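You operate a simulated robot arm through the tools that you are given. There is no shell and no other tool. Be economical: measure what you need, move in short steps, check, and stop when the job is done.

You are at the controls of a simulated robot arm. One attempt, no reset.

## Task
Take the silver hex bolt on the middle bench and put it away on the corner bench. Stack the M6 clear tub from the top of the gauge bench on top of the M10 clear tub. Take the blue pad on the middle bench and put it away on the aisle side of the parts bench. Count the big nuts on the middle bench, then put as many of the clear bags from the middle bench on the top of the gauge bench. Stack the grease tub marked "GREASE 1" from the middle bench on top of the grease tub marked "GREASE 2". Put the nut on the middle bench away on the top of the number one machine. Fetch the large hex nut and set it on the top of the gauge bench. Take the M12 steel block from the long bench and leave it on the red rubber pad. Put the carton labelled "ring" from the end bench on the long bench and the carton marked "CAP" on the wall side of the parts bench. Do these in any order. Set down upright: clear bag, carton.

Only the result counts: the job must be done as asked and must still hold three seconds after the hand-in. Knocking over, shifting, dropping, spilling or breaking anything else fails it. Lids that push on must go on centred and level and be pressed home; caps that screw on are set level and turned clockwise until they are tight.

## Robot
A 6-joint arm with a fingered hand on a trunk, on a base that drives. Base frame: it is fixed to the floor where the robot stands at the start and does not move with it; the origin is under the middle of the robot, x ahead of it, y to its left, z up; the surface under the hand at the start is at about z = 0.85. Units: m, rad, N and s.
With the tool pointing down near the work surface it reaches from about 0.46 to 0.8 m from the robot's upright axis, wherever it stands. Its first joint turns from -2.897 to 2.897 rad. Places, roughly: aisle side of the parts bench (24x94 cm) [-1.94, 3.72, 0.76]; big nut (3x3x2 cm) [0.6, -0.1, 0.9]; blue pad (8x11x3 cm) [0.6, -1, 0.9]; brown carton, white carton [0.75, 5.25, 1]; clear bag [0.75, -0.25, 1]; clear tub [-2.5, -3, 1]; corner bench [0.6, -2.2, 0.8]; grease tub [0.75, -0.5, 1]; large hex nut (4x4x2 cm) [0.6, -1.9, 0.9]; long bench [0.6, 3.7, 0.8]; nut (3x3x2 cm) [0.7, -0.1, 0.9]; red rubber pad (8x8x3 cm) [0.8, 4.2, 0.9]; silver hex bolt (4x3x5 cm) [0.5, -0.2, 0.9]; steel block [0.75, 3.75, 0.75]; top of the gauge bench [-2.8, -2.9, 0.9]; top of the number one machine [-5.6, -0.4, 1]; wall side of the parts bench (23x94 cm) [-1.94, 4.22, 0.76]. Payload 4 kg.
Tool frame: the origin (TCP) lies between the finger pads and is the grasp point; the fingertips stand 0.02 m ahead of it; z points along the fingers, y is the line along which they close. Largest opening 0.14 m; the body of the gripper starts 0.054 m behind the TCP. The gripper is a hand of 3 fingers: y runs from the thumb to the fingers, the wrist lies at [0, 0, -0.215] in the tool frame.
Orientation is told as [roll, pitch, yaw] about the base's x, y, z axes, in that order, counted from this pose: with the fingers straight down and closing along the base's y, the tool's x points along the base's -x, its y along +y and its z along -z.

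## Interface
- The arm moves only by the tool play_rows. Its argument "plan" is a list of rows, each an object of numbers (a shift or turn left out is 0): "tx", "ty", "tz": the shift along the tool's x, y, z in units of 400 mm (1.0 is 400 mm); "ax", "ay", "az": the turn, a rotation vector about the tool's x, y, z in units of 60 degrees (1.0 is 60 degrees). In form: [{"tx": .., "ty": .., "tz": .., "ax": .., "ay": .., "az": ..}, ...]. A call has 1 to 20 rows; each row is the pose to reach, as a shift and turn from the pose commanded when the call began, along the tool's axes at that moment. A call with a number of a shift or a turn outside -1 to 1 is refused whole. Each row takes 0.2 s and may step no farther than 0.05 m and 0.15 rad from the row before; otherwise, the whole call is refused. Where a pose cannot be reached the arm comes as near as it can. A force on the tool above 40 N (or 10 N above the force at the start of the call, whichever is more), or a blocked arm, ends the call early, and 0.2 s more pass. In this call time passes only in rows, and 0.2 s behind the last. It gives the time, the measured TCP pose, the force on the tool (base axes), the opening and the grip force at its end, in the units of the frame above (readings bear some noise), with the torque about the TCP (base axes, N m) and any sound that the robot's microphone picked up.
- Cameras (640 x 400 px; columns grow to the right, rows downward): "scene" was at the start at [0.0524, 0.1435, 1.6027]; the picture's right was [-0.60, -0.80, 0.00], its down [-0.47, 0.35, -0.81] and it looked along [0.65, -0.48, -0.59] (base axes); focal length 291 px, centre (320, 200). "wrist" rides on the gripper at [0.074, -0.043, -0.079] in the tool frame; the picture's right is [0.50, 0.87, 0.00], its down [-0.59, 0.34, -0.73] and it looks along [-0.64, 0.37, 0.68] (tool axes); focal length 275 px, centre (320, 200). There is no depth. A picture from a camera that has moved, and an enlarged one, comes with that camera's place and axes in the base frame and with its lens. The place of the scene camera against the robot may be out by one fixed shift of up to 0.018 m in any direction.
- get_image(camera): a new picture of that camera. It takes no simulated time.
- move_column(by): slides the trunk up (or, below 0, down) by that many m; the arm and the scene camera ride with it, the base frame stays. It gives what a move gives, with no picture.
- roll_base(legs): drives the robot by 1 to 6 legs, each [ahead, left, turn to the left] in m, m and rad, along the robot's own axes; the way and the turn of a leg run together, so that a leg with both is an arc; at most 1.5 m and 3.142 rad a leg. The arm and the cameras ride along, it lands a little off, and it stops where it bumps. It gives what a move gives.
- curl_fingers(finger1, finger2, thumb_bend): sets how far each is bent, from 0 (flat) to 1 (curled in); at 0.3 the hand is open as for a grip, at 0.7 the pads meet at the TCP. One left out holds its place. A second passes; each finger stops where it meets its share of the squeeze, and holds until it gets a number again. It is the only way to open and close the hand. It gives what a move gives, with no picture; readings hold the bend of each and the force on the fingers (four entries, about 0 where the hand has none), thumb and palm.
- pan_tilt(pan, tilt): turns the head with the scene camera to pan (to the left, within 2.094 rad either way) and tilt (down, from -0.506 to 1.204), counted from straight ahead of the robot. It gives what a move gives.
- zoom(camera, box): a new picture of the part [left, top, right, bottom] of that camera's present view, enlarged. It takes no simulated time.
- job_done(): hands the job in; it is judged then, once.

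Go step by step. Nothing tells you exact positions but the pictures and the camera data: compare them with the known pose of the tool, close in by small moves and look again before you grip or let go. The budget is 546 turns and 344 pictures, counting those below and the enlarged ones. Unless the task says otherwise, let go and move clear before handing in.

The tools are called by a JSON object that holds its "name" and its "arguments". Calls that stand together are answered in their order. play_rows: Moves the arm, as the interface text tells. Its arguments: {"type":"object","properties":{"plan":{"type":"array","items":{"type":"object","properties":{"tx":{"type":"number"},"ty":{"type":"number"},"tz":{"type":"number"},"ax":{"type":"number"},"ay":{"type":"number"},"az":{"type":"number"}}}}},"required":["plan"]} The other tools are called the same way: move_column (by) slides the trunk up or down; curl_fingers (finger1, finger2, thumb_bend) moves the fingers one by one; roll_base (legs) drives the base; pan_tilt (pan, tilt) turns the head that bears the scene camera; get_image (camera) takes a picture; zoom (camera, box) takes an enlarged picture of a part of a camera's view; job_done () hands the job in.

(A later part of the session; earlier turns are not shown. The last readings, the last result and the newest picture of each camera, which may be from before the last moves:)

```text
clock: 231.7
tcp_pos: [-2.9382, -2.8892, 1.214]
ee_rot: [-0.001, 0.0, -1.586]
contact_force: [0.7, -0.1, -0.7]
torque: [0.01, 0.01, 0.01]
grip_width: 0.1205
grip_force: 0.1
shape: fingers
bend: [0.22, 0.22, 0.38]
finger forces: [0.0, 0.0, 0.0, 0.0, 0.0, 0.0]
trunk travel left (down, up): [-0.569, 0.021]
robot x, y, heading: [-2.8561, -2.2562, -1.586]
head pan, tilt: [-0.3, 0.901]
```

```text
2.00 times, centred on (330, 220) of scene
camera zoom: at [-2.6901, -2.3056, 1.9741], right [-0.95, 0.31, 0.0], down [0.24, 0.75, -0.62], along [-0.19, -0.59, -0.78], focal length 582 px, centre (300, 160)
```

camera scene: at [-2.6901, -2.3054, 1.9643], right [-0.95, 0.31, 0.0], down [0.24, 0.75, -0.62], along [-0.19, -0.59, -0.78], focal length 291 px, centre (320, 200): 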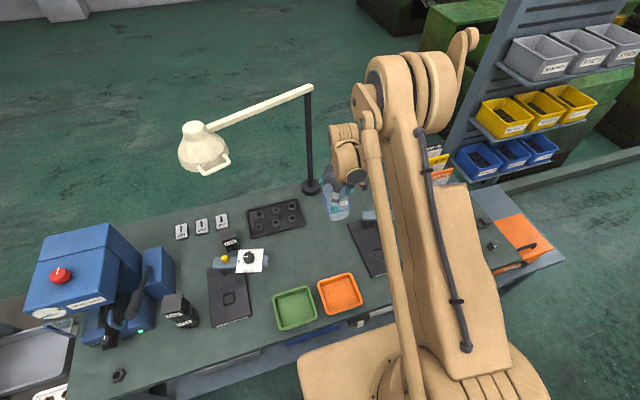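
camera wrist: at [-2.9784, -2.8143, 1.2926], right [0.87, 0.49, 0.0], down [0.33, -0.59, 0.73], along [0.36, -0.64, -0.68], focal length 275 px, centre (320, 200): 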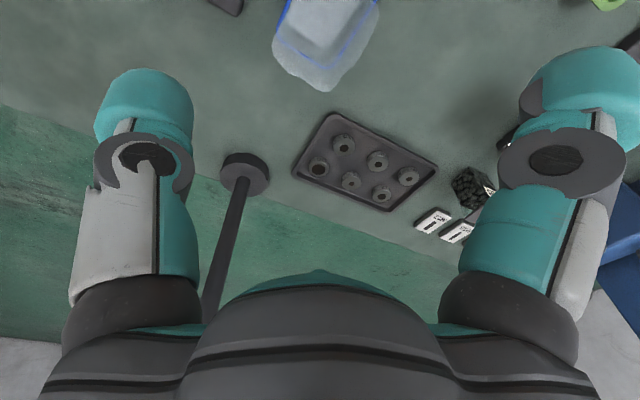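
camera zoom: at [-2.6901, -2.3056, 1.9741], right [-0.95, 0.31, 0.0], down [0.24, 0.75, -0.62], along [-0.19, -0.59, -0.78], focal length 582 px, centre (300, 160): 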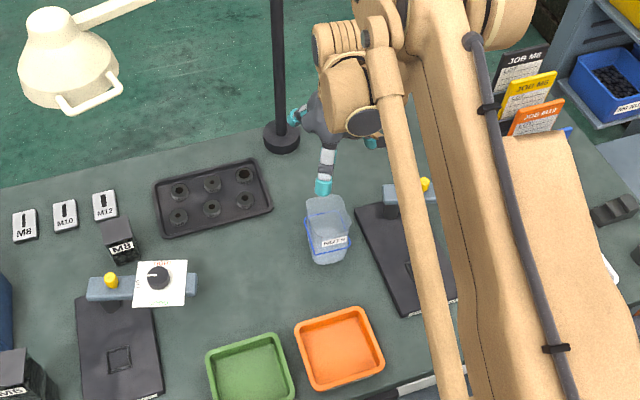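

Bag one stands well. Back to the middle bench for the WASHERS bag.

{"name": "roll_base", "arguments": {"legs": [[-0.6, 0, 0], [0, 1.3, 0], [0, 1.2, 0], [0, 0, 1.585], [0, 1.42, 0], [0.35, 0, 0]]}}

{"name": "get_image", "arguments": {"camera": "wrist"}}

{"name": "get_image", "arguments": {"camera": "scene"}}

```text
clock: 259.3
tcp_pos: [0.6402, -0.3523, 1.2136]
ee_rot: [-0.002, 0.001, 0.003]
contact_force: [0.8, 0.0, -1.1]
torque: [-0.03, -0.02, -0.03]
grip_width: 0.1204
grip_force: 0.1
shape: fingers
bend: [0.22, 0.22, 0.38]
finger forces: [0.1, 0.1, 0.1, 0.1, 0.0, 0.0]
trunk travel left (down, up): [-0.569, 0.021]
robot x, y, heading: [0.0061, -0.2825, 0.0]
head pan, tilt: [-0.3, 0.901]
```

```text
205 pictures are left
camera wrist: at [0.5662, -0.3949, 1.2927], right [-0.5, 0.87, 0.0], down [0.59, 0.34, 0.73], along [0.64, 0.37, -0.68], focal length 275 px, centre (320, 200)
```

wrist: 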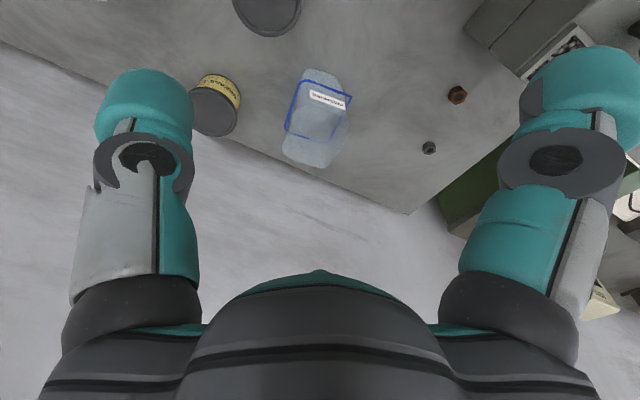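

```text
204 pictures are left
camera scene: at [0.0606, -0.1097, 1.9742], right [-0.29, -0.96, 0.0], down [-0.75, 0.23, -0.62], along [0.59, -0.18, -0.78], focal length 291 px, centre (320, 200)
```

scene: 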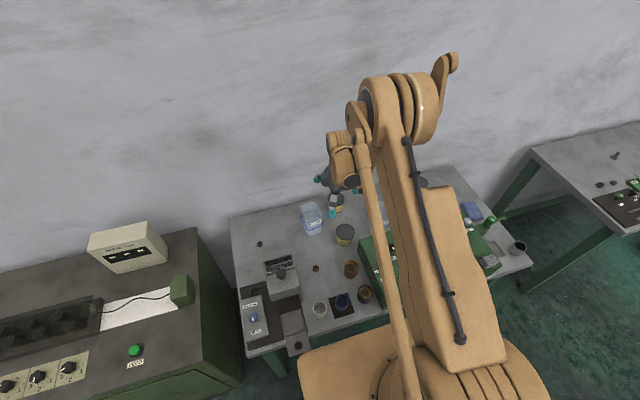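

{"name": "roll_base", "arguments": {"legs": [[0.05, 0.068, 0]]}}

{"name": "move_column", "arguments": {"by": -0.15}}

{"name": "play_rows", "arguments": {"plan": [{"tx": -0.08}, {"tx": -0.16}]}}

{"name": "curl_fingers", "arguments": {"finger1": 0.22, "finger2": 0.22, "thumb_bend": 0.26}}

{"name": "get_image", "arguments": {"camera": "wrist"}}

```text
clock: 260.4
tcp_pos: [0.6905, -0.2846, 1.2128]
ee_rot: [-0.003, -0.001, -0.002]
contact_force: [0.1, -0.4, 0.1]
torque: [-0.02, 0.02, -0.02]
grip_width: 0.1207
grip_force: 0.1
shape: fingers
bend: [0.22, 0.22, 0.38]
finger forces: [0.1, 0.0, 0.0, 0.0, 0.0, 0.1]
trunk travel left (down, up): [-0.569, 0.021]
robot x, y, heading: [0.0562, -0.2151, 0.003]
head pan, tilt: [-0.3, 0.901]
```

```text
clock: 262.1
tcp_pos: [0.6896, -0.2846, 1.0632]
ee_rot: [-0.001, -0.003, -0.002]
contact_force: [-0.4, -0.3, 0.0]
torque: [0.01, 0.04, 0.01]
grip_width: 0.1202
grip_force: 0.1
shape: fingers
bend: [0.22, 0.22, 0.38]
finger forces: [0.0, 0.1, 0.0, 0.0, 0.1, 0.1]
trunk travel left (down, up): [-0.419, 0.171]
robot x, y, heading: [0.0583, -0.218, -0.001]
head pan, tilt: [-0.3, 0.901]
```

```text
clock: 262.7
tcp_pos: [0.7535, -0.2866, 1.0628]
ee_rot: [-0.002, 0.0, -0.001]
contact_force: [0.1, 0.2, -0.2]
torque: [-0.01, -0.01, -0.02]
grip_width: 0.1205
grip_force: 0.1
shape: fingers
bend: [0.22, 0.22, 0.38]
finger forces: [0.1, 0.1, 0.1, 0.1, 0.0, 0.0]
trunk travel left (down, up): [-0.419, 0.171]
robot x, y, heading: [0.0549, -0.2147, -0.002]
head pan, tilt: [-0.3, 0.901]
```

```text
clock: 263.7
tcp_pos: [0.7526, -0.2868, 1.0621]
ee_rot: [-0.002, -0.002, 0.0]
contact_force: [0.0, 0.3, -0.7]
torque: [0.01, -0.01, 0.01]
grip_width: 0.135
grip_force: 0.1
shape: fingers
bend: [0.22, 0.22, 0.26]
finger forces: [0.0, 0.1, 0.0, 0.0, 0.0, 0.1]
trunk travel left (down, up): [-0.419, 0.171]
robot x, y, heading: [0.0562, -0.2142, -0.006]
head pan, tilt: [-0.3, 0.901]
```

```text
203 pictures are left
camera wrist: at [0.6795, -0.3286, 1.1423], right [-0.5, 0.87, 0.0], down [0.59, 0.34, 0.73], along [0.64, 0.36, -0.68], focal length 275 px, centre (320, 200)
```

wrist: 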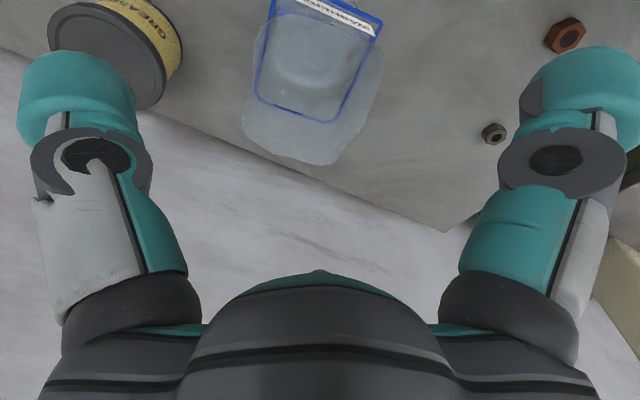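

{"name": "curl_fingers", "arguments": {"thumb_bend": 0.32}}

{"name": "play_rows", "arguments": {"plan": [{"ty": -0.015, "tz": 0.07}, {"ty": -0.015, "tz": 0.13}]}}

{"name": "get_image", "arguments": {"camera": "wrist"}}

```text
clock: 264.7
tcp_pos: [0.7536, -0.2862, 1.0626]
ee_rot: [-0.001, -0.003, -0.001]
contact_force: [0.4, 0.2, 0.5]
torque: [0.0, -0.01, -0.04]
grip_width: 0.1289
grip_force: 0.1
shape: fingers
bend: [0.22, 0.22, 0.32]
finger forces: [0.0, 0.0, 0.0, 0.0, 0.1, 0.0]
trunk travel left (down, up): [-0.419, 0.171]
robot x, y, heading: [0.0582, -0.218, -0.003]
head pan, tilt: [-0.3, 0.901]
```

```text
clock: 265.3
tcp_pos: [0.7535, -0.2907, 1.012]
ee_rot: [-0.001, 0.0, -0.001]
contact_force: [0.6, 0.4, 0.5]
torque: [0.0, 0.05, 0.03]
grip_width: 0.1288
grip_force: 0.1
shape: fingers
bend: [0.22, 0.22, 0.32]
finger forces: [0.0, 0.1, 0.0, 0.0, 0.0, 0.0]
trunk travel left (down, up): [-0.419, 0.171]
robot x, y, heading: [0.0529, -0.2136, 0.002]
head pan, tilt: [-0.3, 0.901]
```

```text
202 pictures are left
camera wrist: at [0.6797, -0.3342, 1.0908], right [-0.5, 0.87, 0.0], down [0.59, 0.34, 0.73], along [0.64, 0.36, -0.68], focal length 275 px, centre (320, 200)
```

wrist: 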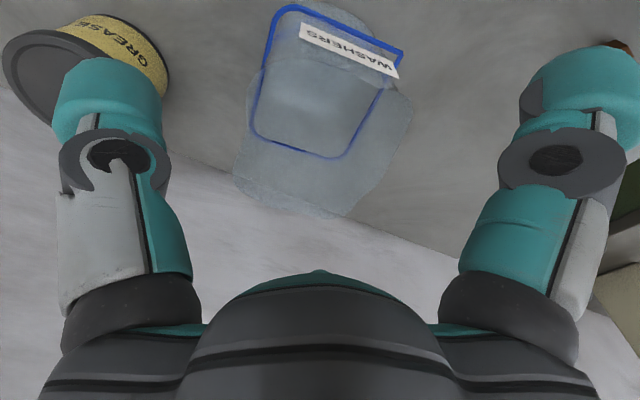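

{"name": "play_rows", "arguments": {"plan": [{"tz": 0.07}, {"tz": 0.135}]}}

{"name": "get_image", "arguments": {"camera": "wrist"}}

```text
clock: 265.9
tcp_pos: [0.7402, -0.2919, 0.9722]
ee_rot: [0.0, 0.0, -0.005]
contact_force: [-0.3, -0.4, 0.4]
torque: [0.04, -0.02, 0.01]
grip_width: 0.1289
grip_force: 0.1
shape: fingers
bend: [0.22, 0.22, 0.32]
finger forces: [0.0, 0.1, 0.0, 0.1, 0.0, 0.0]
out of reach, approached as far as the arm can: row 2
trunk travel left (down, up): [-0.419, 0.171]
robot x, y, heading: [0.057, -0.2161, 0.001]
head pan, tilt: [-0.3, 0.901]
```

```text
201 pictures are left
camera wrist: at [0.6677, -0.3344, 1.0521], right [-0.5, 0.87, 0.0], down [0.59, 0.34, 0.74], along [0.64, 0.36, -0.68], focal length 275 px, centre (320, 200)
```

wrist: 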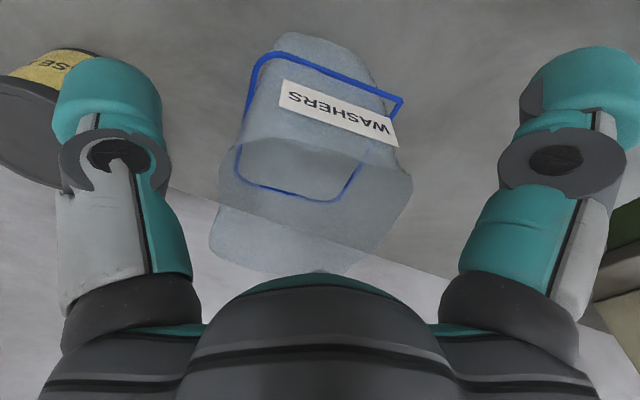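

{"name": "play_rows", "arguments": {"plan": [{"tz": -0.12}, {"tx": -0.03, "tz": -0.24}]}}

{"name": "move_column", "arguments": {"by": -0.11}}

{"name": "get_image", "arguments": {"camera": "wrist"}}

```text
clock: 266.5
tcp_pos: [0.754, -0.2903, 1.0695]
ee_rot: [-0.001, -0.002, -0.002]
contact_force: [-0.4, 0.1, 1.4]
torque: [0.03, 0.01, 0.01]
grip_width: 0.1286
grip_force: 0.0
shape: fingers
bend: [0.22, 0.22, 0.32]
finger forces: [0.0, 0.0, 0.1, 0.0, 0.0, 0.1]
trunk travel left (down, up): [-0.419, 0.171]
robot x, y, heading: [0.0531, -0.2165, -0.003]
head pan, tilt: [-0.3, 0.901]
```

```text
clock: 268.0
tcp_pos: [0.7535, -0.2908, 0.9605]
ee_rot: [-0.002, -0.001, -0.003]
contact_force: [0.0, 0.7, 0.2]
torque: [0.0, -0.01, 0.02]
grip_width: 0.1288
grip_force: 0.0
shape: fingers
bend: [0.22, 0.22, 0.32]
finger forces: [0.1, 0.1, 0.1, 0.0, 0.0, 0.0]
trunk travel left (down, up): [-0.309, 0.281]
robot x, y, heading: [0.0557, -0.2161, 0.001]
head pan, tilt: [-0.3, 0.901]
```

```text
200 pictures are left
camera wrist: at [0.6798, -0.3331, 1.0394], right [-0.5, 0.87, 0.0], down [0.59, 0.34, 0.73], along [0.64, 0.36, -0.68], focal length 275 px, centre (320, 200)
```

wrist: 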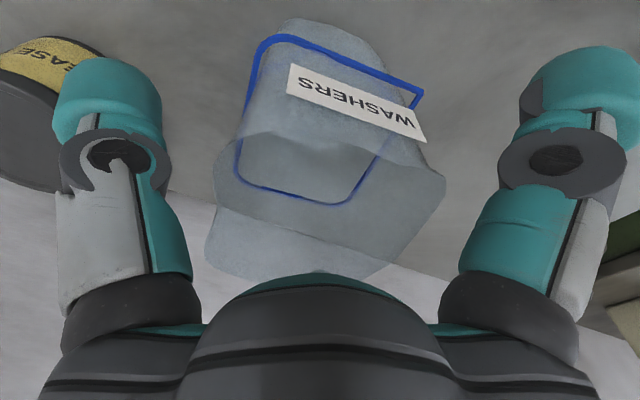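

{"name": "curl_fingers", "arguments": {"finger1": 0.6, "finger2": 0.6, "thumb_bend": 0.6}}

{"name": "move_column", "arguments": {"by": 0.08}}

{"name": "get_image", "arguments": {"camera": "wrist"}}

{"name": "get_image", "arguments": {"camera": "scene"}}

```text
clock: 269.0
tcp_pos: [0.7536, -0.2911, 0.9605]
ee_rot: [-0.002, -0.002, -0.005]
contact_force: [-1.2, -2.8, 8.2]
torque: [0.09, 0.02, 0.03]
grip_width: 0.079
grip_force: 19.6
shape: fingers
bend: [0.4, 0.36, 0.54]
finger forces: [10.3, 14.2, 0.0, 0.0, 14.6, 0.0]
trunk travel left (down, up): [-0.309, 0.281]
robot x, y, heading: [0.0566, -0.2182, -0.001]
head pan, tilt: [-0.3, 0.901]
```

```text
clock: 270.1
tcp_pos: [0.7527, -0.2917, 1.039]
ee_rot: [-0.003, -0.001, -0.003]
contact_force: [-0.7, 0.0, -0.3]
torque: [-0.03, 0.0, 0.01]
grip_width: 0.0789
grip_force: 17.9
shape: fingers
bend: [0.4, 0.36, 0.54]
finger forces: [9.2, 13.4, 0.0, 0.0, 13.5, 0.1]
trunk travel left (down, up): [-0.389, 0.201]
robot x, y, heading: [0.0536, -0.2154, 0.0]
head pan, tilt: [-0.3, 0.901]
```

```text
199 pictures are left
camera wrist: at [0.6801, -0.3331, 1.119], right [-0.5, 0.87, 0.0], down [0.59, 0.34, 0.73], along [0.64, 0.36, -0.68], focal length 275 px, centre (320, 200)
```

wrist: 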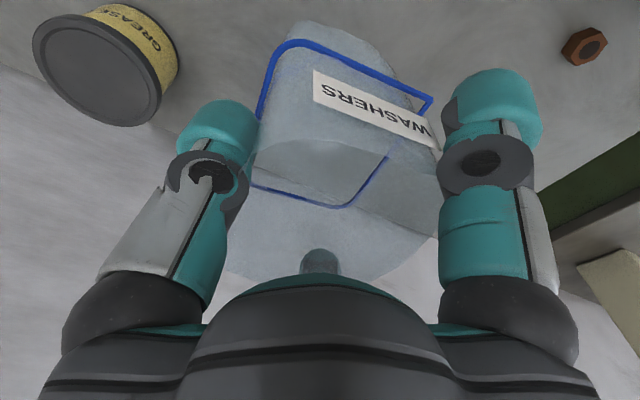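

```text
198 pictures are left
camera scene: at [0.1114, -0.041, 1.7941], right [-0.3, -0.96, 0.0], down [-0.75, 0.23, -0.62], along [0.59, -0.18, -0.78], focal length 291 px, centre (320, 200)
```

scene: 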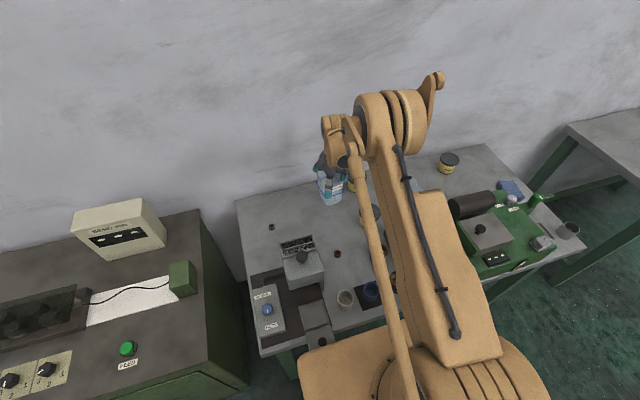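

{"name": "move_column", "arguments": {"by": 0.19}}

{"name": "roll_base", "arguments": {"legs": [[-0.36, 0, 0]]}}

{"name": "play_rows", "arguments": {"plan": [{"tx": 0.1}, {"tx": 0.2}]}}

{"name": "roll_base", "arguments": {"legs": [[0, -1.42, 0], [0, 0, -1.57], [0, -1.2, 0], [0, -1.18, 0]]}}

{"name": "play_rows", "arguments": {"plan": [{"az": 0.125}, {"az": 0.25}, {"az": 0.375}, {"az": 0.5}, {"az": 0.625}, {"az": 0.75}, {"az": 0.875}, {"az": 1.0}]}}

{"name": "get_image", "arguments": {"camera": "scene"}}

{"name": "get_image", "arguments": {"camera": "wrist"}}

```text
clock: 272.2
tcp_pos: [0.7541, -0.2904, 1.229]
ee_rot: [-0.002, -0.002, -0.002]
contact_force: [-0.2, -0.1, -1.7]
torque: [-0.04, 0.0, 0.03]
grip_width: 0.079
grip_force: 17.7
shape: fingers
bend: [0.4, 0.36, 0.54]
finger forces: [9.3, 13.5, 0.0, 0.1, 13.5, 0.1]
trunk travel left (down, up): [-0.579, 0.011]
robot x, y, heading: [0.054, -0.2146, 0.0]
head pan, tilt: [-0.3, 0.901]
```

```text
clock: 274.5
tcp_pos: [0.396, -0.2924, 1.2295]
ee_rot: [-0.002, -0.002, -0.005]
contact_force: [0.5, 0.5, -1.0]
torque: [-0.01, -0.02, 0.01]
grip_width: 0.0787
grip_force: 18.1
shape: fingers
bend: [0.4, 0.36, 0.54]
finger forces: [9.2, 13.6, 0.1, 0.1, 13.5, 0.0]
trunk travel left (down, up): [-0.579, 0.011]
robot x, y, heading: [-0.3031, -0.2172, -0.0]
head pan, tilt: [-0.3, 0.901]
```

```text
clock: 275.1
tcp_pos: [0.3155, -0.2906, 1.2317]
ee_rot: [0.0, -0.002, -0.006]
contact_force: [-1.0, -0.3, 0.0]
torque: [0.01, -0.01, 0.0]
grip_width: 0.0788
grip_force: 18.4
shape: fingers
bend: [0.4, 0.36, 0.54]
finger forces: [9.1, 13.2, 0.0, 0.0, 13.4, 0.0]
trunk travel left (down, up): [-0.579, 0.011]
robot x, y, heading: [-0.3012, -0.2104, -0.004]
head pan, tilt: [-0.3, 0.901]
```

```text
clock: 297.3
tcp_pos: [-2.7497, -2.2789, 1.2293]
ee_rot: [-0.002, 0.0, -1.556]
contact_force: [0.0, 0.1, -0.6]
torque: [0.0, 0.03, 0.01]
grip_width: 0.0781
grip_force: 17.5
shape: fingers
bend: [0.41, 0.36, 0.55]
finger forces: [8.5, 13.0, 0.0, 0.0, 13.3, 0.1]
trunk travel left (down, up): [-0.579, 0.011]
robot x, y, heading: [-2.6829, -1.6604, -1.549]
head pan, tilt: [-0.3, 0.901]
```

```text
clock: 299.1
tcp_pos: [-2.749, -2.2779, 1.2321]
ee_rot: [0.0, -0.002, -2.605]
contact_force: [0.3, 0.4, 0.0]
torque: [0.03, 0.03, -0.01]
grip_width: 0.0778
grip_force: 17.3
shape: fingers
bend: [0.41, 0.36, 0.55]
finger forces: [8.4, 13.2, 0.1, 0.1, 12.5, 0.0]
trunk travel left (down, up): [-0.579, 0.011]
robot x, y, heading: [-2.6853, -1.657, -1.551]
head pan, tilt: [-0.3, 0.901]
```

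```text
197 pictures are left
camera scene: at [-2.5139, -1.703, 1.9842], right [-0.96, 0.28, 0.0], down [0.22, 0.75, -0.62], along [-0.17, -0.6, -0.78], focal length 291 px, centre (320, 200)
```

scene: 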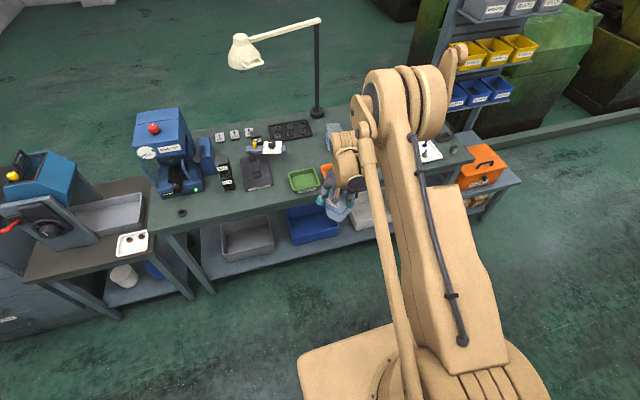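

```text
196 pictures are left
camera wrist: at [-2.7075, -2.2035, 1.3101], right [0.87, -0.49, 0.0], down [-0.33, -0.59, 0.74], along [-0.36, -0.64, -0.68], focal length 275 px, centre (320, 200)
```

wrist: 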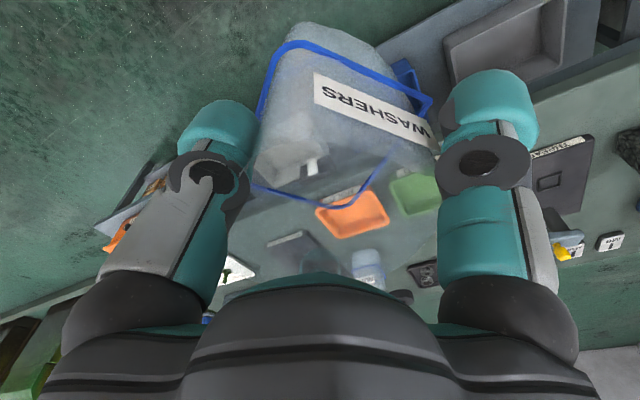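

{"name": "roll_base", "arguments": {"legs": [[0, -0.05, -0.02], [0.595, 0, 0]]}}

{"name": "get_image", "arguments": {"camera": "wrist"}}

{"name": "get_image", "arguments": {"camera": "scene"}}

```text
clock: 302.9
tcp_pos: [-2.8162, -2.8681, 1.2303]
ee_rot: [0.001, -0.002, -2.625]
contact_force: [0.7, 0.5, -0.9]
torque: [-0.03, 0.0, 0.01]
grip_width: 0.0776
grip_force: 17.7
shape: fingers
bend: [0.41, 0.36, 0.55]
finger forces: [8.6, 13.2, 0.0, 0.0, 12.5, 0.0]
trunk travel left (down, up): [-0.579, 0.011]
robot x, y, heading: [-2.7375, -2.2457, -1.577]
head pan, tilt: [-0.3, 0.901]
```

```text
195 pictures are left
camera wrist: at [-2.7728, -2.795, 1.31], right [0.86, -0.51, 0.0], down [-0.34, -0.58, 0.74], along [-0.37, -0.63, -0.68], focal length 275 px, centre (320, 200)
```

wrist: 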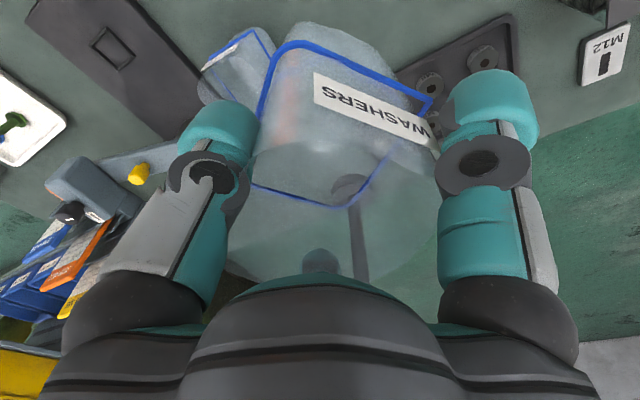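

```text
194 pictures are left
camera scene: at [-2.5679, -2.2993, 1.9842], right [-0.95, 0.3, 0.0], down [0.24, 0.75, -0.62], along [-0.19, -0.59, -0.78], focal length 291 px, centre (320, 200)
```

scene: 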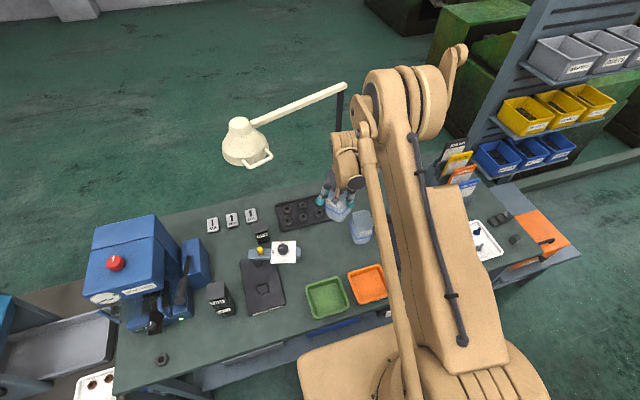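

{"name": "play_rows", "arguments": {"plan": [{"tx": 0.0355, "ty": 0.069}]}}

{"name": "move_column", "arguments": {"by": -0.17}}

{"name": "get_image", "arguments": {"camera": "wrist"}}

{"name": "zoom", "arguments": {"camera": "scene", "box": [240, 140, 420, 300]}}

```text
clock: 303.3
tcp_pos: [-2.7896, -2.887, 1.2303]
ee_rot: [-0.001, -0.003, -2.625]
contact_force: [0.3, -0.3, -0.5]
torque: [0.01, 0.04, -0.02]
grip_width: 0.0775
grip_force: 17.5
shape: fingers
bend: [0.41, 0.36, 0.55]
finger forces: [8.5, 13.2, 0.0, 0.0, 12.6, 0.1]
trunk travel left (down, up): [-0.579, 0.011]
robot x, y, heading: [-2.739, -2.2481, -1.577]
head pan, tilt: [-0.3, 0.901]
```

```text
clock: 305.3
tcp_pos: [-2.7914, -2.8854, 1.0602]
ee_rot: [0.0, -0.001, -2.624]
contact_force: [0.7, 1.7, 0.5]
torque: [-0.01, -0.02, 0.0]
grip_width: 0.0777
grip_force: 16.8
shape: fingers
bend: [0.41, 0.36, 0.55]
finger forces: [8.6, 13.2, 0.0, 0.0, 12.5, 0.1]
trunk travel left (down, up): [-0.409, 0.181]
robot x, y, heading: [-2.7358, -2.2519, -1.575]
head pan, tilt: [-0.3, 0.901]
```

```text
193 pictures are left
camera wrist: at [-2.7474, -2.8122, 1.1401], right [0.86, -0.51, 0.0], down [-0.34, -0.58, 0.74], along [-0.37, -0.63, -0.68], focal length 275 px, centre (320, 200)
```

wrist: 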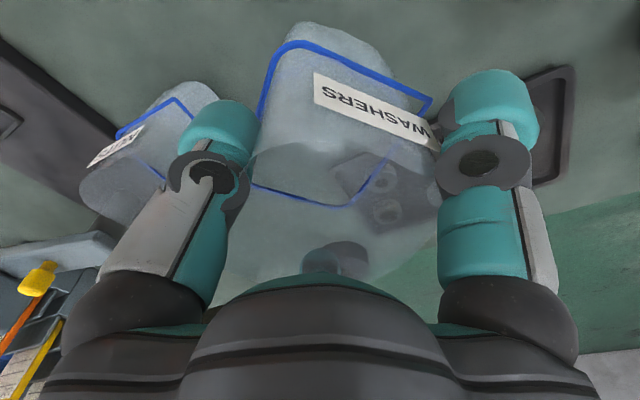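

```text
2.50 times, centred on (330, 220) of scene
camera zoom: at [-2.5678, -2.2987, 1.8143], right [-0.95, 0.3, 0.0], down [0.24, 0.75, -0.62], along [-0.19, -0.59, -0.78], focal length 727 px, centre (295, 150)
```

zoom: 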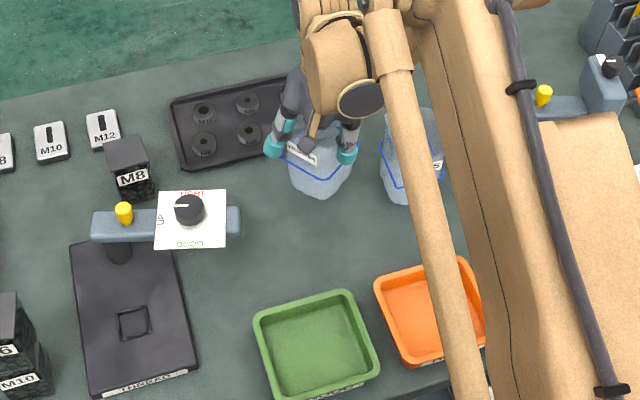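

{"name": "move_column", "arguments": {"by": -0.055}}

{"name": "play_rows", "arguments": {"plan": [{"tz": 0.015}]}}

{"name": "get_image", "arguments": {"camera": "wrist"}}

```text
clock: 306.2
tcp_pos: [-2.792, -2.8856, 1.0067]
ee_rot: [0.0, -0.001, -2.624]
contact_force: [0.3, -0.7, -0.5]
torque: [0.0, -0.02, 0.01]
grip_width: 0.0773
grip_force: 17.3
shape: fingers
bend: [0.41, 0.36, 0.55]
finger forces: [8.4, 13.2, 0.0, 0.0, 12.5, 0.1]
trunk travel left (down, up): [-0.354, 0.236]
robot x, y, heading: [-2.7365, -2.249, -1.579]
head pan, tilt: [-0.3, 0.901]
```

```text
clock: 306.6
tcp_pos: [-2.7919, -2.8863, 1.0008]
ee_rot: [0.0, -0.001, -2.625]
contact_force: [-0.1, 0.4, 0.0]
torque: [-0.05, 0.03, 0.01]
grip_width: 0.0775
grip_force: 17.5
shape: fingers
bend: [0.41, 0.36, 0.55]
finger forces: [8.5, 13.2, 0.0, 0.0, 12.5, 0.1]
trunk travel left (down, up): [-0.354, 0.236]
robot x, y, heading: [-2.7356, -2.2522, -1.577]
head pan, tilt: [-0.3, 0.901]
```

```text
191 pictures are left
camera wrist: at [-2.7471, -2.8125, 1.0793], right [0.86, -0.51, 0.0], down [-0.34, -0.58, 0.74], along [-0.37, -0.63, -0.68], focal length 275 px, centre (320, 200)
```

wrist: 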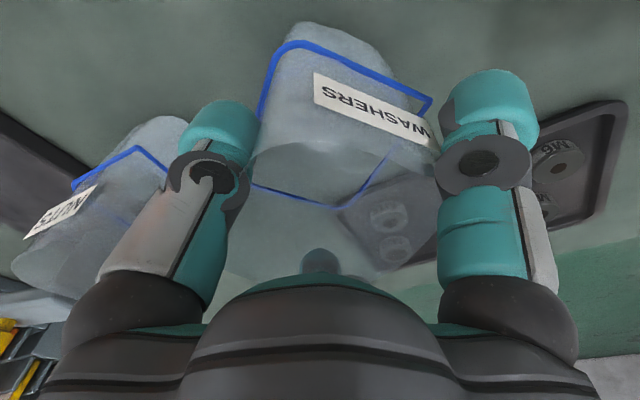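

{"name": "play_rows", "arguments": {"plan": [{"tz": 0.01}]}}

{"name": "play_rows", "arguments": {"plan": [{"tz": 0.0075}]}}

```text
clock: 307.0
tcp_pos: [-2.7923, -2.8867, 0.9954]
ee_rot: [-0.001, -0.003, -2.624]
contact_force: [-0.1, 0.0, -0.1]
torque: [-0.01, -0.02, 0.0]
grip_width: 0.0774
grip_force: 17.1
shape: fingers
bend: [0.41, 0.36, 0.55]
finger forces: [8.4, 13.2, 0.1, 0.0, 12.6, 0.0]
trunk travel left (down, up): [-0.354, 0.236]
robot x, y, heading: [-2.7404, -2.2486, -1.579]
head pan, tilt: [-0.3, 0.901]
```

```text
clock: 307.4
tcp_pos: [-2.7913, -2.8853, 0.993]
ee_rot: [0.001, -0.003, -2.625]
contact_force: [-0.5, 0.5, -0.6]
torque: [0.0, -0.02, 0.05]
grip_width: 0.0779
grip_force: 16.9
shape: fingers
bend: [0.41, 0.36, 0.55]
finger forces: [8.5, 13.2, 0.0, 0.0, 12.5, 0.1]
trunk travel left (down, up): [-0.354, 0.236]
robot x, y, heading: [-2.74, -2.2516, -1.571]
head pan, tilt: [-0.3, 0.901]
```

{"name": "play_rows", "arguments": {"plan": [{"tz": 0.0075}]}}

{"name": "get_image", "arguments": {"camera": "scene"}}

```text
clock: 307.8
tcp_pos: [-2.7921, -2.8849, 0.9898]
ee_rot: [0.001, -0.004, -2.628]
contact_force: [-1.8, 0.2, 7.6]
torque: [-0.19, -0.09, -0.01]
grip_width: 0.0777
grip_force: 17.7
shape: fingers
bend: [0.41, 0.36, 0.55]
finger forces: [9.0, 14.6, 0.0, 0.0, 12.6, 0.0]
trunk travel left (down, up): [-0.354, 0.236]
robot x, y, heading: [-2.7388, -2.2489, -1.573]
head pan, tilt: [-0.3, 0.901]
```

```text
190 pictures are left
camera scene: at [-2.5682, -2.2976, 1.7594], right [-0.95, 0.3, 0.0], down [0.24, 0.75, -0.62], along [-0.19, -0.59, -0.78], focal length 291 px, centre (320, 200)
```

scene: 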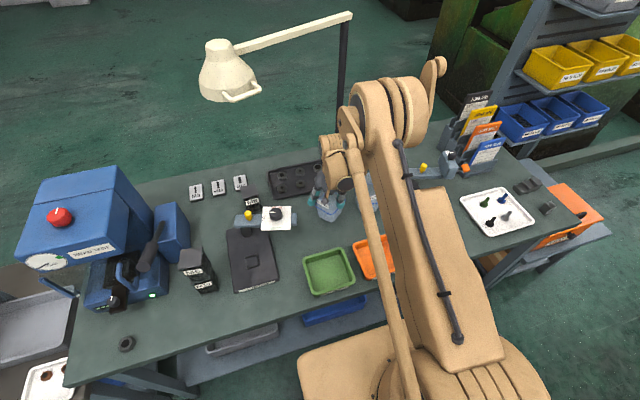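

{"name": "curl_fingers", "arguments": {"finger1": 0.36, "finger2": 0.31, "thumb_bend": 0.48}}

{"name": "curl_fingers", "arguments": {"finger1": 0.26, "finger2": 0.22, "thumb_bend": 0.4}}

{"name": "get_image", "arguments": {"camera": "wrist"}}

```text
clock: 308.8
tcp_pos: [-2.7902, -2.8866, 0.9904]
ee_rot: [0.001, -0.003, -2.626]
contact_force: [-1.1, 0.0, 0.3]
torque: [-0.02, -0.01, 0.0]
grip_width: 0.0887
grip_force: 0.1
shape: fingers
bend: [0.36, 0.31, 0.48]
finger forces: [0.1, 0.0, 0.0, 0.1, 0.1, 0.0]
trunk travel left (down, up): [-0.354, 0.236]
robot x, y, heading: [-2.7389, -2.2522, -1.572]
head pan, tilt: [-0.3, 0.901]
```

```text
clock: 309.8
tcp_pos: [-2.7915, -2.886, 0.9881]
ee_rot: [-0.001, -0.001, -2.625]
contact_force: [0.2, -0.2, 0.2]
torque: [-0.03, 0.0, -0.03]
grip_width: 0.1142
grip_force: 0.2
shape: fingers
bend: [0.26, 0.22, 0.4]
finger forces: [0.0, 0.1, 0.0, 0.0, 0.1, 0.0]
trunk travel left (down, up): [-0.354, 0.236]
robot x, y, heading: [-2.7342, -2.2507, -1.578]
head pan, tilt: [-0.3, 0.901]
```

```text
189 pictures are left
camera wrist: at [-2.7473, -2.8123, 1.0688], right [0.86, -0.51, 0.0], down [-0.34, -0.58, 0.74], along [-0.37, -0.63, -0.68], focal length 275 px, centre (320, 200)
```

wrist: 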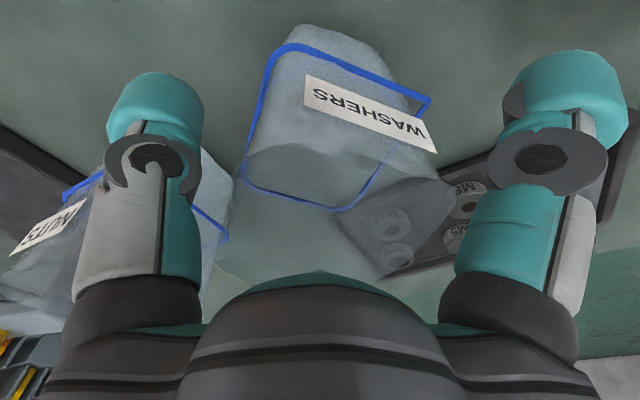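

{"name": "move_column", "arguments": {"by": 0.11}}

{"name": "move_column", "arguments": {"by": 0.11}}

{"name": "roll_base", "arguments": {"legs": [[-0.55, 0, 0]]}}

{"name": "get_image", "arguments": {"camera": "scene"}}

```text
clock: 311.2
tcp_pos: [-2.7905, -2.8862, 1.0997]
ee_rot: [-0.001, -0.002, -2.625]
contact_force: [0.4, -0.1, -0.3]
torque: [-0.02, 0.01, -0.03]
grip_width: 0.1137
grip_force: 0.0
shape: fingers
bend: [0.26, 0.22, 0.4]
finger forces: [0.0, 0.1, 0.0, 0.1, 0.0, 0.0]
trunk travel left (down, up): [-0.464, 0.126]
robot x, y, heading: [-2.7369, -2.2545, -1.576]
head pan, tilt: [-0.3, 0.901]
```

```text
clock: 312.7
tcp_pos: [-2.7915, -2.8866, 1.2101]
ee_rot: [0.0, -0.002, -2.624]
contact_force: [-0.6, -0.3, -0.9]
torque: [-0.01, 0.02, 0.01]
grip_width: 0.1135
grip_force: 0.1
shape: fingers
bend: [0.26, 0.22, 0.4]
finger forces: [0.0, 0.1, 0.0, 0.1, 0.1, 0.1]
trunk travel left (down, up): [-0.574, 0.016]
robot x, y, heading: [-2.7399, -2.2534, -1.58]
head pan, tilt: [-0.3, 0.901]
```

```text
clock: 315.9
tcp_pos: [-2.7918, -2.3285, 1.2093]
ee_rot: [0.0, -0.002, -2.633]
contact_force: [0.5, 0.7, 0.2]
torque: [0.0, -0.02, -0.01]
grip_width: 0.1137
grip_force: 0.0
shape: fingers
bend: [0.26, 0.22, 0.4]
finger forces: [0.1, 0.0, 0.1, 0.1, 0.0, 0.0]
trunk travel left (down, up): [-0.574, 0.016]
robot x, y, heading: [-2.735, -1.6961, -1.584]
head pan, tilt: [-0.3, 0.901]
```

```text
188 pictures are left
camera scene: at [-2.5636, -1.7426, 1.9792], right [-0.95, 0.31, 0.0], down [0.24, 0.75, -0.62], along [-0.19, -0.59, -0.78], focal length 291 px, centre (320, 200)
```

scene: 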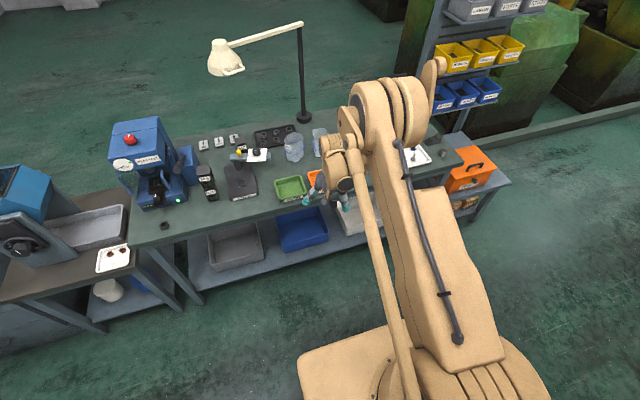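

Both bags stand. Next the dark nut on the middle bench: drive there with hand at yaw 0.

{"name": "play_rows", "arguments": {"plan": [{"az": -0.125}, {"az": -0.25}, {"az": -0.375}, {"az": -0.5}, {"az": -0.625}, {"az": -0.75}, {"az": -0.875}, {"az": -1.0}]}}

{"name": "roll_base", "arguments": {"legs": [[0, 1.2, 0], [0, 1.2, 0], [0, 0, 1.584], [0, 1.0, 0], [0, 0.75, 0], [0.38, 0, 0]]}}

{"name": "pan_tilt", "arguments": {"pan": -0.3, "tilt": 0.8}}

{"name": "get_image", "arguments": {"camera": "scene"}}

{"name": "get_image", "arguments": {"camera": "wrist"}}

```text
clock: 317.7
tcp_pos: [-2.7923, -2.3293, 1.2106]
ee_rot: [-0.001, -0.002, -1.583]
contact_force: [-0.2, 0.0, 0.5]
torque: [0.02, 0.01, -0.02]
grip_width: 0.1139
grip_force: 0.1
shape: fingers
bend: [0.26, 0.22, 0.4]
finger forces: [0.0, 0.1, 0.1, 0.0, 0.1, 0.0]
trunk travel left (down, up): [-0.574, 0.016]
robot x, y, heading: [-2.7297, -1.6934, -1.584]
head pan, tilt: [-0.3, 0.901]
```

```text
clock: 343.4
tcp_pos: [0.7085, -0.0788, 1.2089]
ee_rot: [-0.003, 0.001, -0.036]
contact_force: [0.3, -0.2, 0.0]
torque: [-0.01, 0.01, 0.0]
grip_width: 0.114
grip_force: 0.1
shape: fingers
bend: [0.26, 0.22, 0.4]
finger forces: [0.0, 0.0, 0.1, 0.1, 0.0, 0.1]
trunk travel left (down, up): [-0.574, 0.016]
robot x, y, heading: [0.0778, -0.002, -0.035]
head pan, tilt: [-0.3, 0.901]
```

```text
clock: 344.1
tcp_pos: [0.7096, -0.0779, 1.2103]
ee_rot: [-0.002, 0.001, -0.036]
contact_force: [0.0, 0.0, 0.3]
torque: [-0.03, 0.03, 0.02]
grip_width: 0.1141
grip_force: 0.1
shape: fingers
bend: [0.26, 0.22, 0.4]
finger forces: [0.0, 0.0, 0.0, 0.1, 0.0, 0.1]
trunk travel left (down, up): [-0.574, 0.016]
robot x, y, heading: [0.0774, -0.0069, -0.032]
head pan, tilt: [-0.3, 0.799]
```

```text
187 pictures are left
camera scene: at [0.1404, 0.1644, 1.9871], right [-0.33, -0.95, 0.0], down [-0.68, 0.23, -0.7], along [0.66, -0.23, -0.72], focal length 291 px, centre (320, 200)
```

scene: 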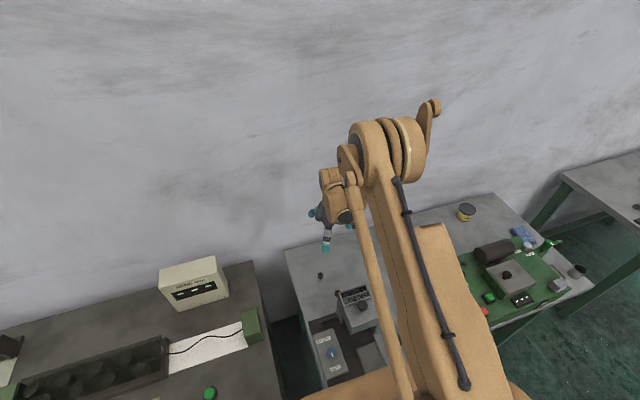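

```text
186 pictures are left
camera wrist: at [0.6337, -0.118, 1.2892], right [-0.47, 0.88, 0.0], down [0.6, 0.32, 0.73], along [0.65, 0.34, -0.68], focal length 275 px, centre (320, 200)
```

wrist: 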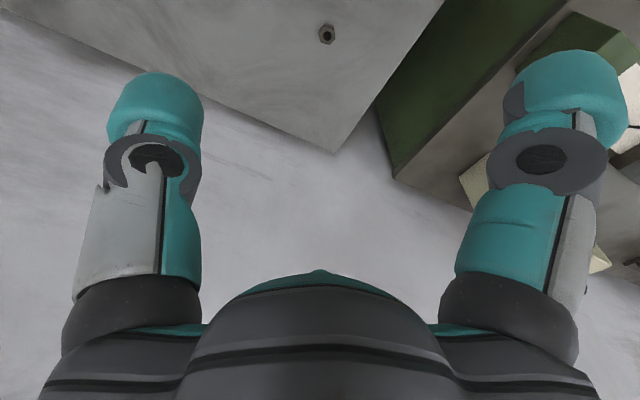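

{"name": "curl_fingers", "arguments": {"finger1": 0.52, "finger2": 0.52, "thumb_bend": 0.52}}

{"name": "play_rows", "arguments": {"plan": [{"tx": -0.07, "ty": 0.0625}]}}

{"name": "move_column", "arguments": {"by": -0.27}}

{"name": "get_image", "arguments": {"camera": "wrist"}}

{"name": "get_image", "arguments": {"camera": "scene"}}

```text
clock: 345.1
tcp_pos: [0.7075, -0.0779, 1.2099]
ee_rot: [-0.002, -0.003, -0.035]
contact_force: [-0.7, -0.6, -0.6]
torque: [-0.03, 0.0, 0.02]
grip_width: 0.0573
grip_force: 0.1
shape: fingers
bend: [0.52, 0.52, 0.52]
finger forces: [0.0, 0.0, 0.0, 0.0, 0.0, 0.1]
trunk travel left (down, up): [-0.574, 0.016]
robot x, y, heading: [0.0759, -0.0072, -0.033]
head pan, tilt: [-0.3, 0.799]
```

```text
clock: 345.5
tcp_pos: [0.7375, -0.0542, 1.2075]
ee_rot: [-0.006, 0.002, -0.035]
contact_force: [0.3, -0.1, -0.4]
torque: [-0.03, 0.03, -0.03]
grip_width: 0.0573
grip_force: 0.1
shape: fingers
bend: [0.52, 0.52, 0.52]
finger forces: [0.1, 0.1, 0.0, 0.0, 0.0, 0.0]
trunk travel left (down, up): [-0.574, 0.016]
robot x, y, heading: [0.0774, -0.0041, -0.032]
head pan, tilt: [-0.3, 0.799]
```

```text
clock: 348.3
tcp_pos: [0.7358, -0.0563, 0.9396]
ee_rot: [-0.001, -0.001, -0.034]
contact_force: [0.1, -0.3, -1.0]
torque: [0.0, -0.03, -0.02]
grip_width: 0.0575
grip_force: 0.0
shape: fingers
bend: [0.52, 0.52, 0.52]
finger forces: [0.0, 0.1, 0.0, 0.0, 0.0, 0.0]
trunk travel left (down, up): [-0.304, 0.286]
robot x, y, heading: [0.0734, -0.0052, -0.032]
head pan, tilt: [-0.3, 0.799]
```

```text
185 pictures are left
camera wrist: at [0.661, -0.0953, 1.0177], right [-0.47, 0.88, 0.0], down [0.6, 0.32, 0.73], along [0.65, 0.34, -0.68], focal length 275 px, centre (320, 200)
```

wrist: 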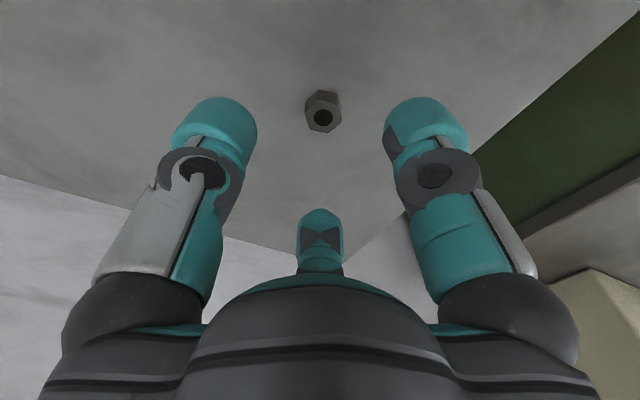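

```text
184 pictures are left
camera scene: at [0.1397, 0.1644, 1.7172], right [-0.33, -0.95, 0.0], down [-0.68, 0.23, -0.7], along [0.66, -0.23, -0.72], focal length 291 px, centre (320, 200)
```

scene: 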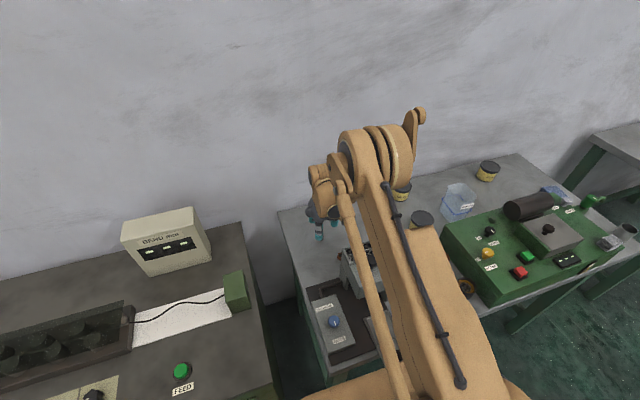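

{"name": "move_column", "arguments": {"by": -0.06}}

{"name": "get_image", "arguments": {"camera": "wrist"}}

```text
clock: 349.3
tcp_pos: [0.7359, -0.0541, 0.8781]
ee_rot: [-0.004, 0.001, -0.037]
contact_force: [-0.2, 0.9, 2.6]
torque: [0.05, 0.04, 0.04]
grip_width: 0.0575
grip_force: 1.0
shape: fingers
bend: [0.52, 0.52, 0.52]
finger forces: [1.6, 0.9, 0.0, 0.1, 0.0, 0.0]
trunk travel left (down, up): [-0.244, 0.346]
robot x, y, heading: [0.0782, -0.0044, -0.036]
head pan, tilt: [-0.3, 0.799]
```

```text
183 pictures are left
camera wrist: at [0.6611, -0.0954, 0.9575], right [-0.47, 0.88, 0.0], down [0.6, 0.32, 0.73], along [0.65, 0.34, -0.68], focal length 275 px, centre (320, 200)
```

wrist: 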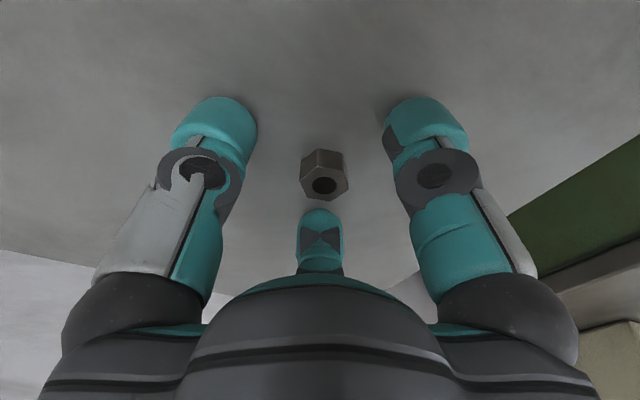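

{"name": "curl_fingers", "arguments": {"finger1": 0.59, "finger2": 0.59, "thumb_bend": 0.59}}

{"name": "play_rows", "arguments": {"plan": [{"tz": 0.0125}]}}

{"name": "get_image", "arguments": {"camera": "wrist"}}

```text
clock: 350.3
tcp_pos: [0.7369, -0.0553, 0.879]
ee_rot: [-0.002, -0.002, -0.034]
contact_force: [0.4, -0.2, 0.0]
torque: [0.02, -0.01, 0.0]
grip_width: 0.0355
grip_force: 0.1
shape: fingers
bend: [0.59, 0.59, 0.59]
finger forces: [0.0, 0.0, 0.1, 0.0, 0.0, 0.0]
trunk travel left (down, up): [-0.244, 0.346]
robot x, y, heading: [0.0755, -0.0075, -0.035]
head pan, tilt: [-0.3, 0.799]
```

```text
clock: 350.8
tcp_pos: [0.734, -0.056, 0.8775]
ee_rot: [-0.004, -0.006, -0.034]
contact_force: [-1.4, 0.3, 30.6]
torque: [-0.13, 0.23, 0.03]
grip_width: 0.0338
grip_force: 15.1
shape: fingers
bend: [0.6, 0.59, 0.59]
finger forces: [11.3, 5.5, 0.1, 0.1, 14.0, 0.0]
trunk travel left (down, up): [-0.244, 0.346]
robot x, y, heading: [0.073, -0.0064, -0.032]
head pan, tilt: [-0.3, 0.799]
stopped in row 1: the force on the tool passed its limit at 44 N (the readings are from after the stop); the commanded pose is now the measured one
```

```text
182 pictures are left
camera wrist: at [0.6592, -0.0953, 0.9561], right [-0.47, 0.88, -0.01], down [0.6, 0.32, 0.74], along [0.65, 0.34, -0.68], focal length 275 px, centre (320, 200)
```

wrist: 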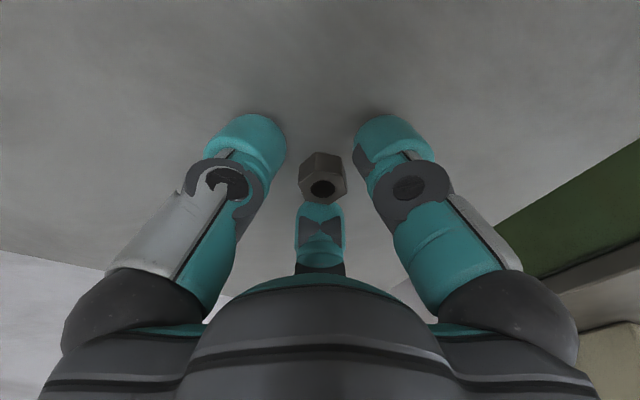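

{"name": "play_rows", "arguments": {"plan": [{"tz": -0.004}]}}

{"name": "curl_fingers", "arguments": {"finger1": 0.75, "finger2": 0.75, "thumb_bend": 0.75}}

{"name": "get_image", "arguments": {"camera": "wrist"}}

```text
clock: 351.2
tcp_pos: [0.7342, -0.0555, 0.8769]
ee_rot: [-0.003, -0.006, -0.034]
contact_force: [-1.4, -2.7, 22.8]
torque: [-0.11, 0.19, 0.07]
grip_width: 0.0336
grip_force: 11.8
shape: fingers
bend: [0.6, 0.59, 0.59]
finger forces: [8.2, 4.5, 0.0, 0.0, 10.2, 0.0]
trunk travel left (down, up): [-0.244, 0.346]
robot x, y, heading: [0.0786, -0.0063, -0.037]
head pan, tilt: [-0.3, 0.799]
```

```text
clock: 352.2
tcp_pos: [0.7364, -0.0551, 0.8766]
ee_rot: [-0.004, -0.002, -0.032]
contact_force: [-0.5, -0.2, 0.4]
torque: [0.03, -0.02, 0.0]
grip_width: 0.016
grip_force: 16.5
shape: fingers
bend: [0.65, 0.64, 0.66]
finger forces: [9.5, 9.5, 0.0, 0.0, 14.1, 0.2]
trunk travel left (down, up): [-0.244, 0.346]
robot x, y, heading: [0.0742, -0.0065, -0.03]
head pan, tilt: [-0.3, 0.799]
```

```text
181 pictures are left
camera wrist: at [0.661, -0.0951, 0.9549], right [-0.47, 0.88, 0.0], down [0.6, 0.32, 0.73], along [0.65, 0.34, -0.68], focal length 275 px, centre (320, 200)
```

wrist: 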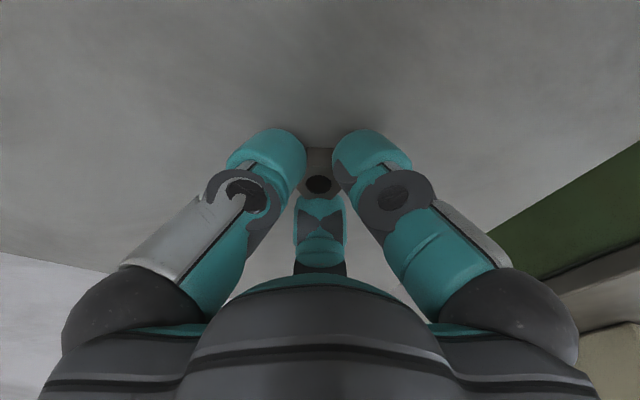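

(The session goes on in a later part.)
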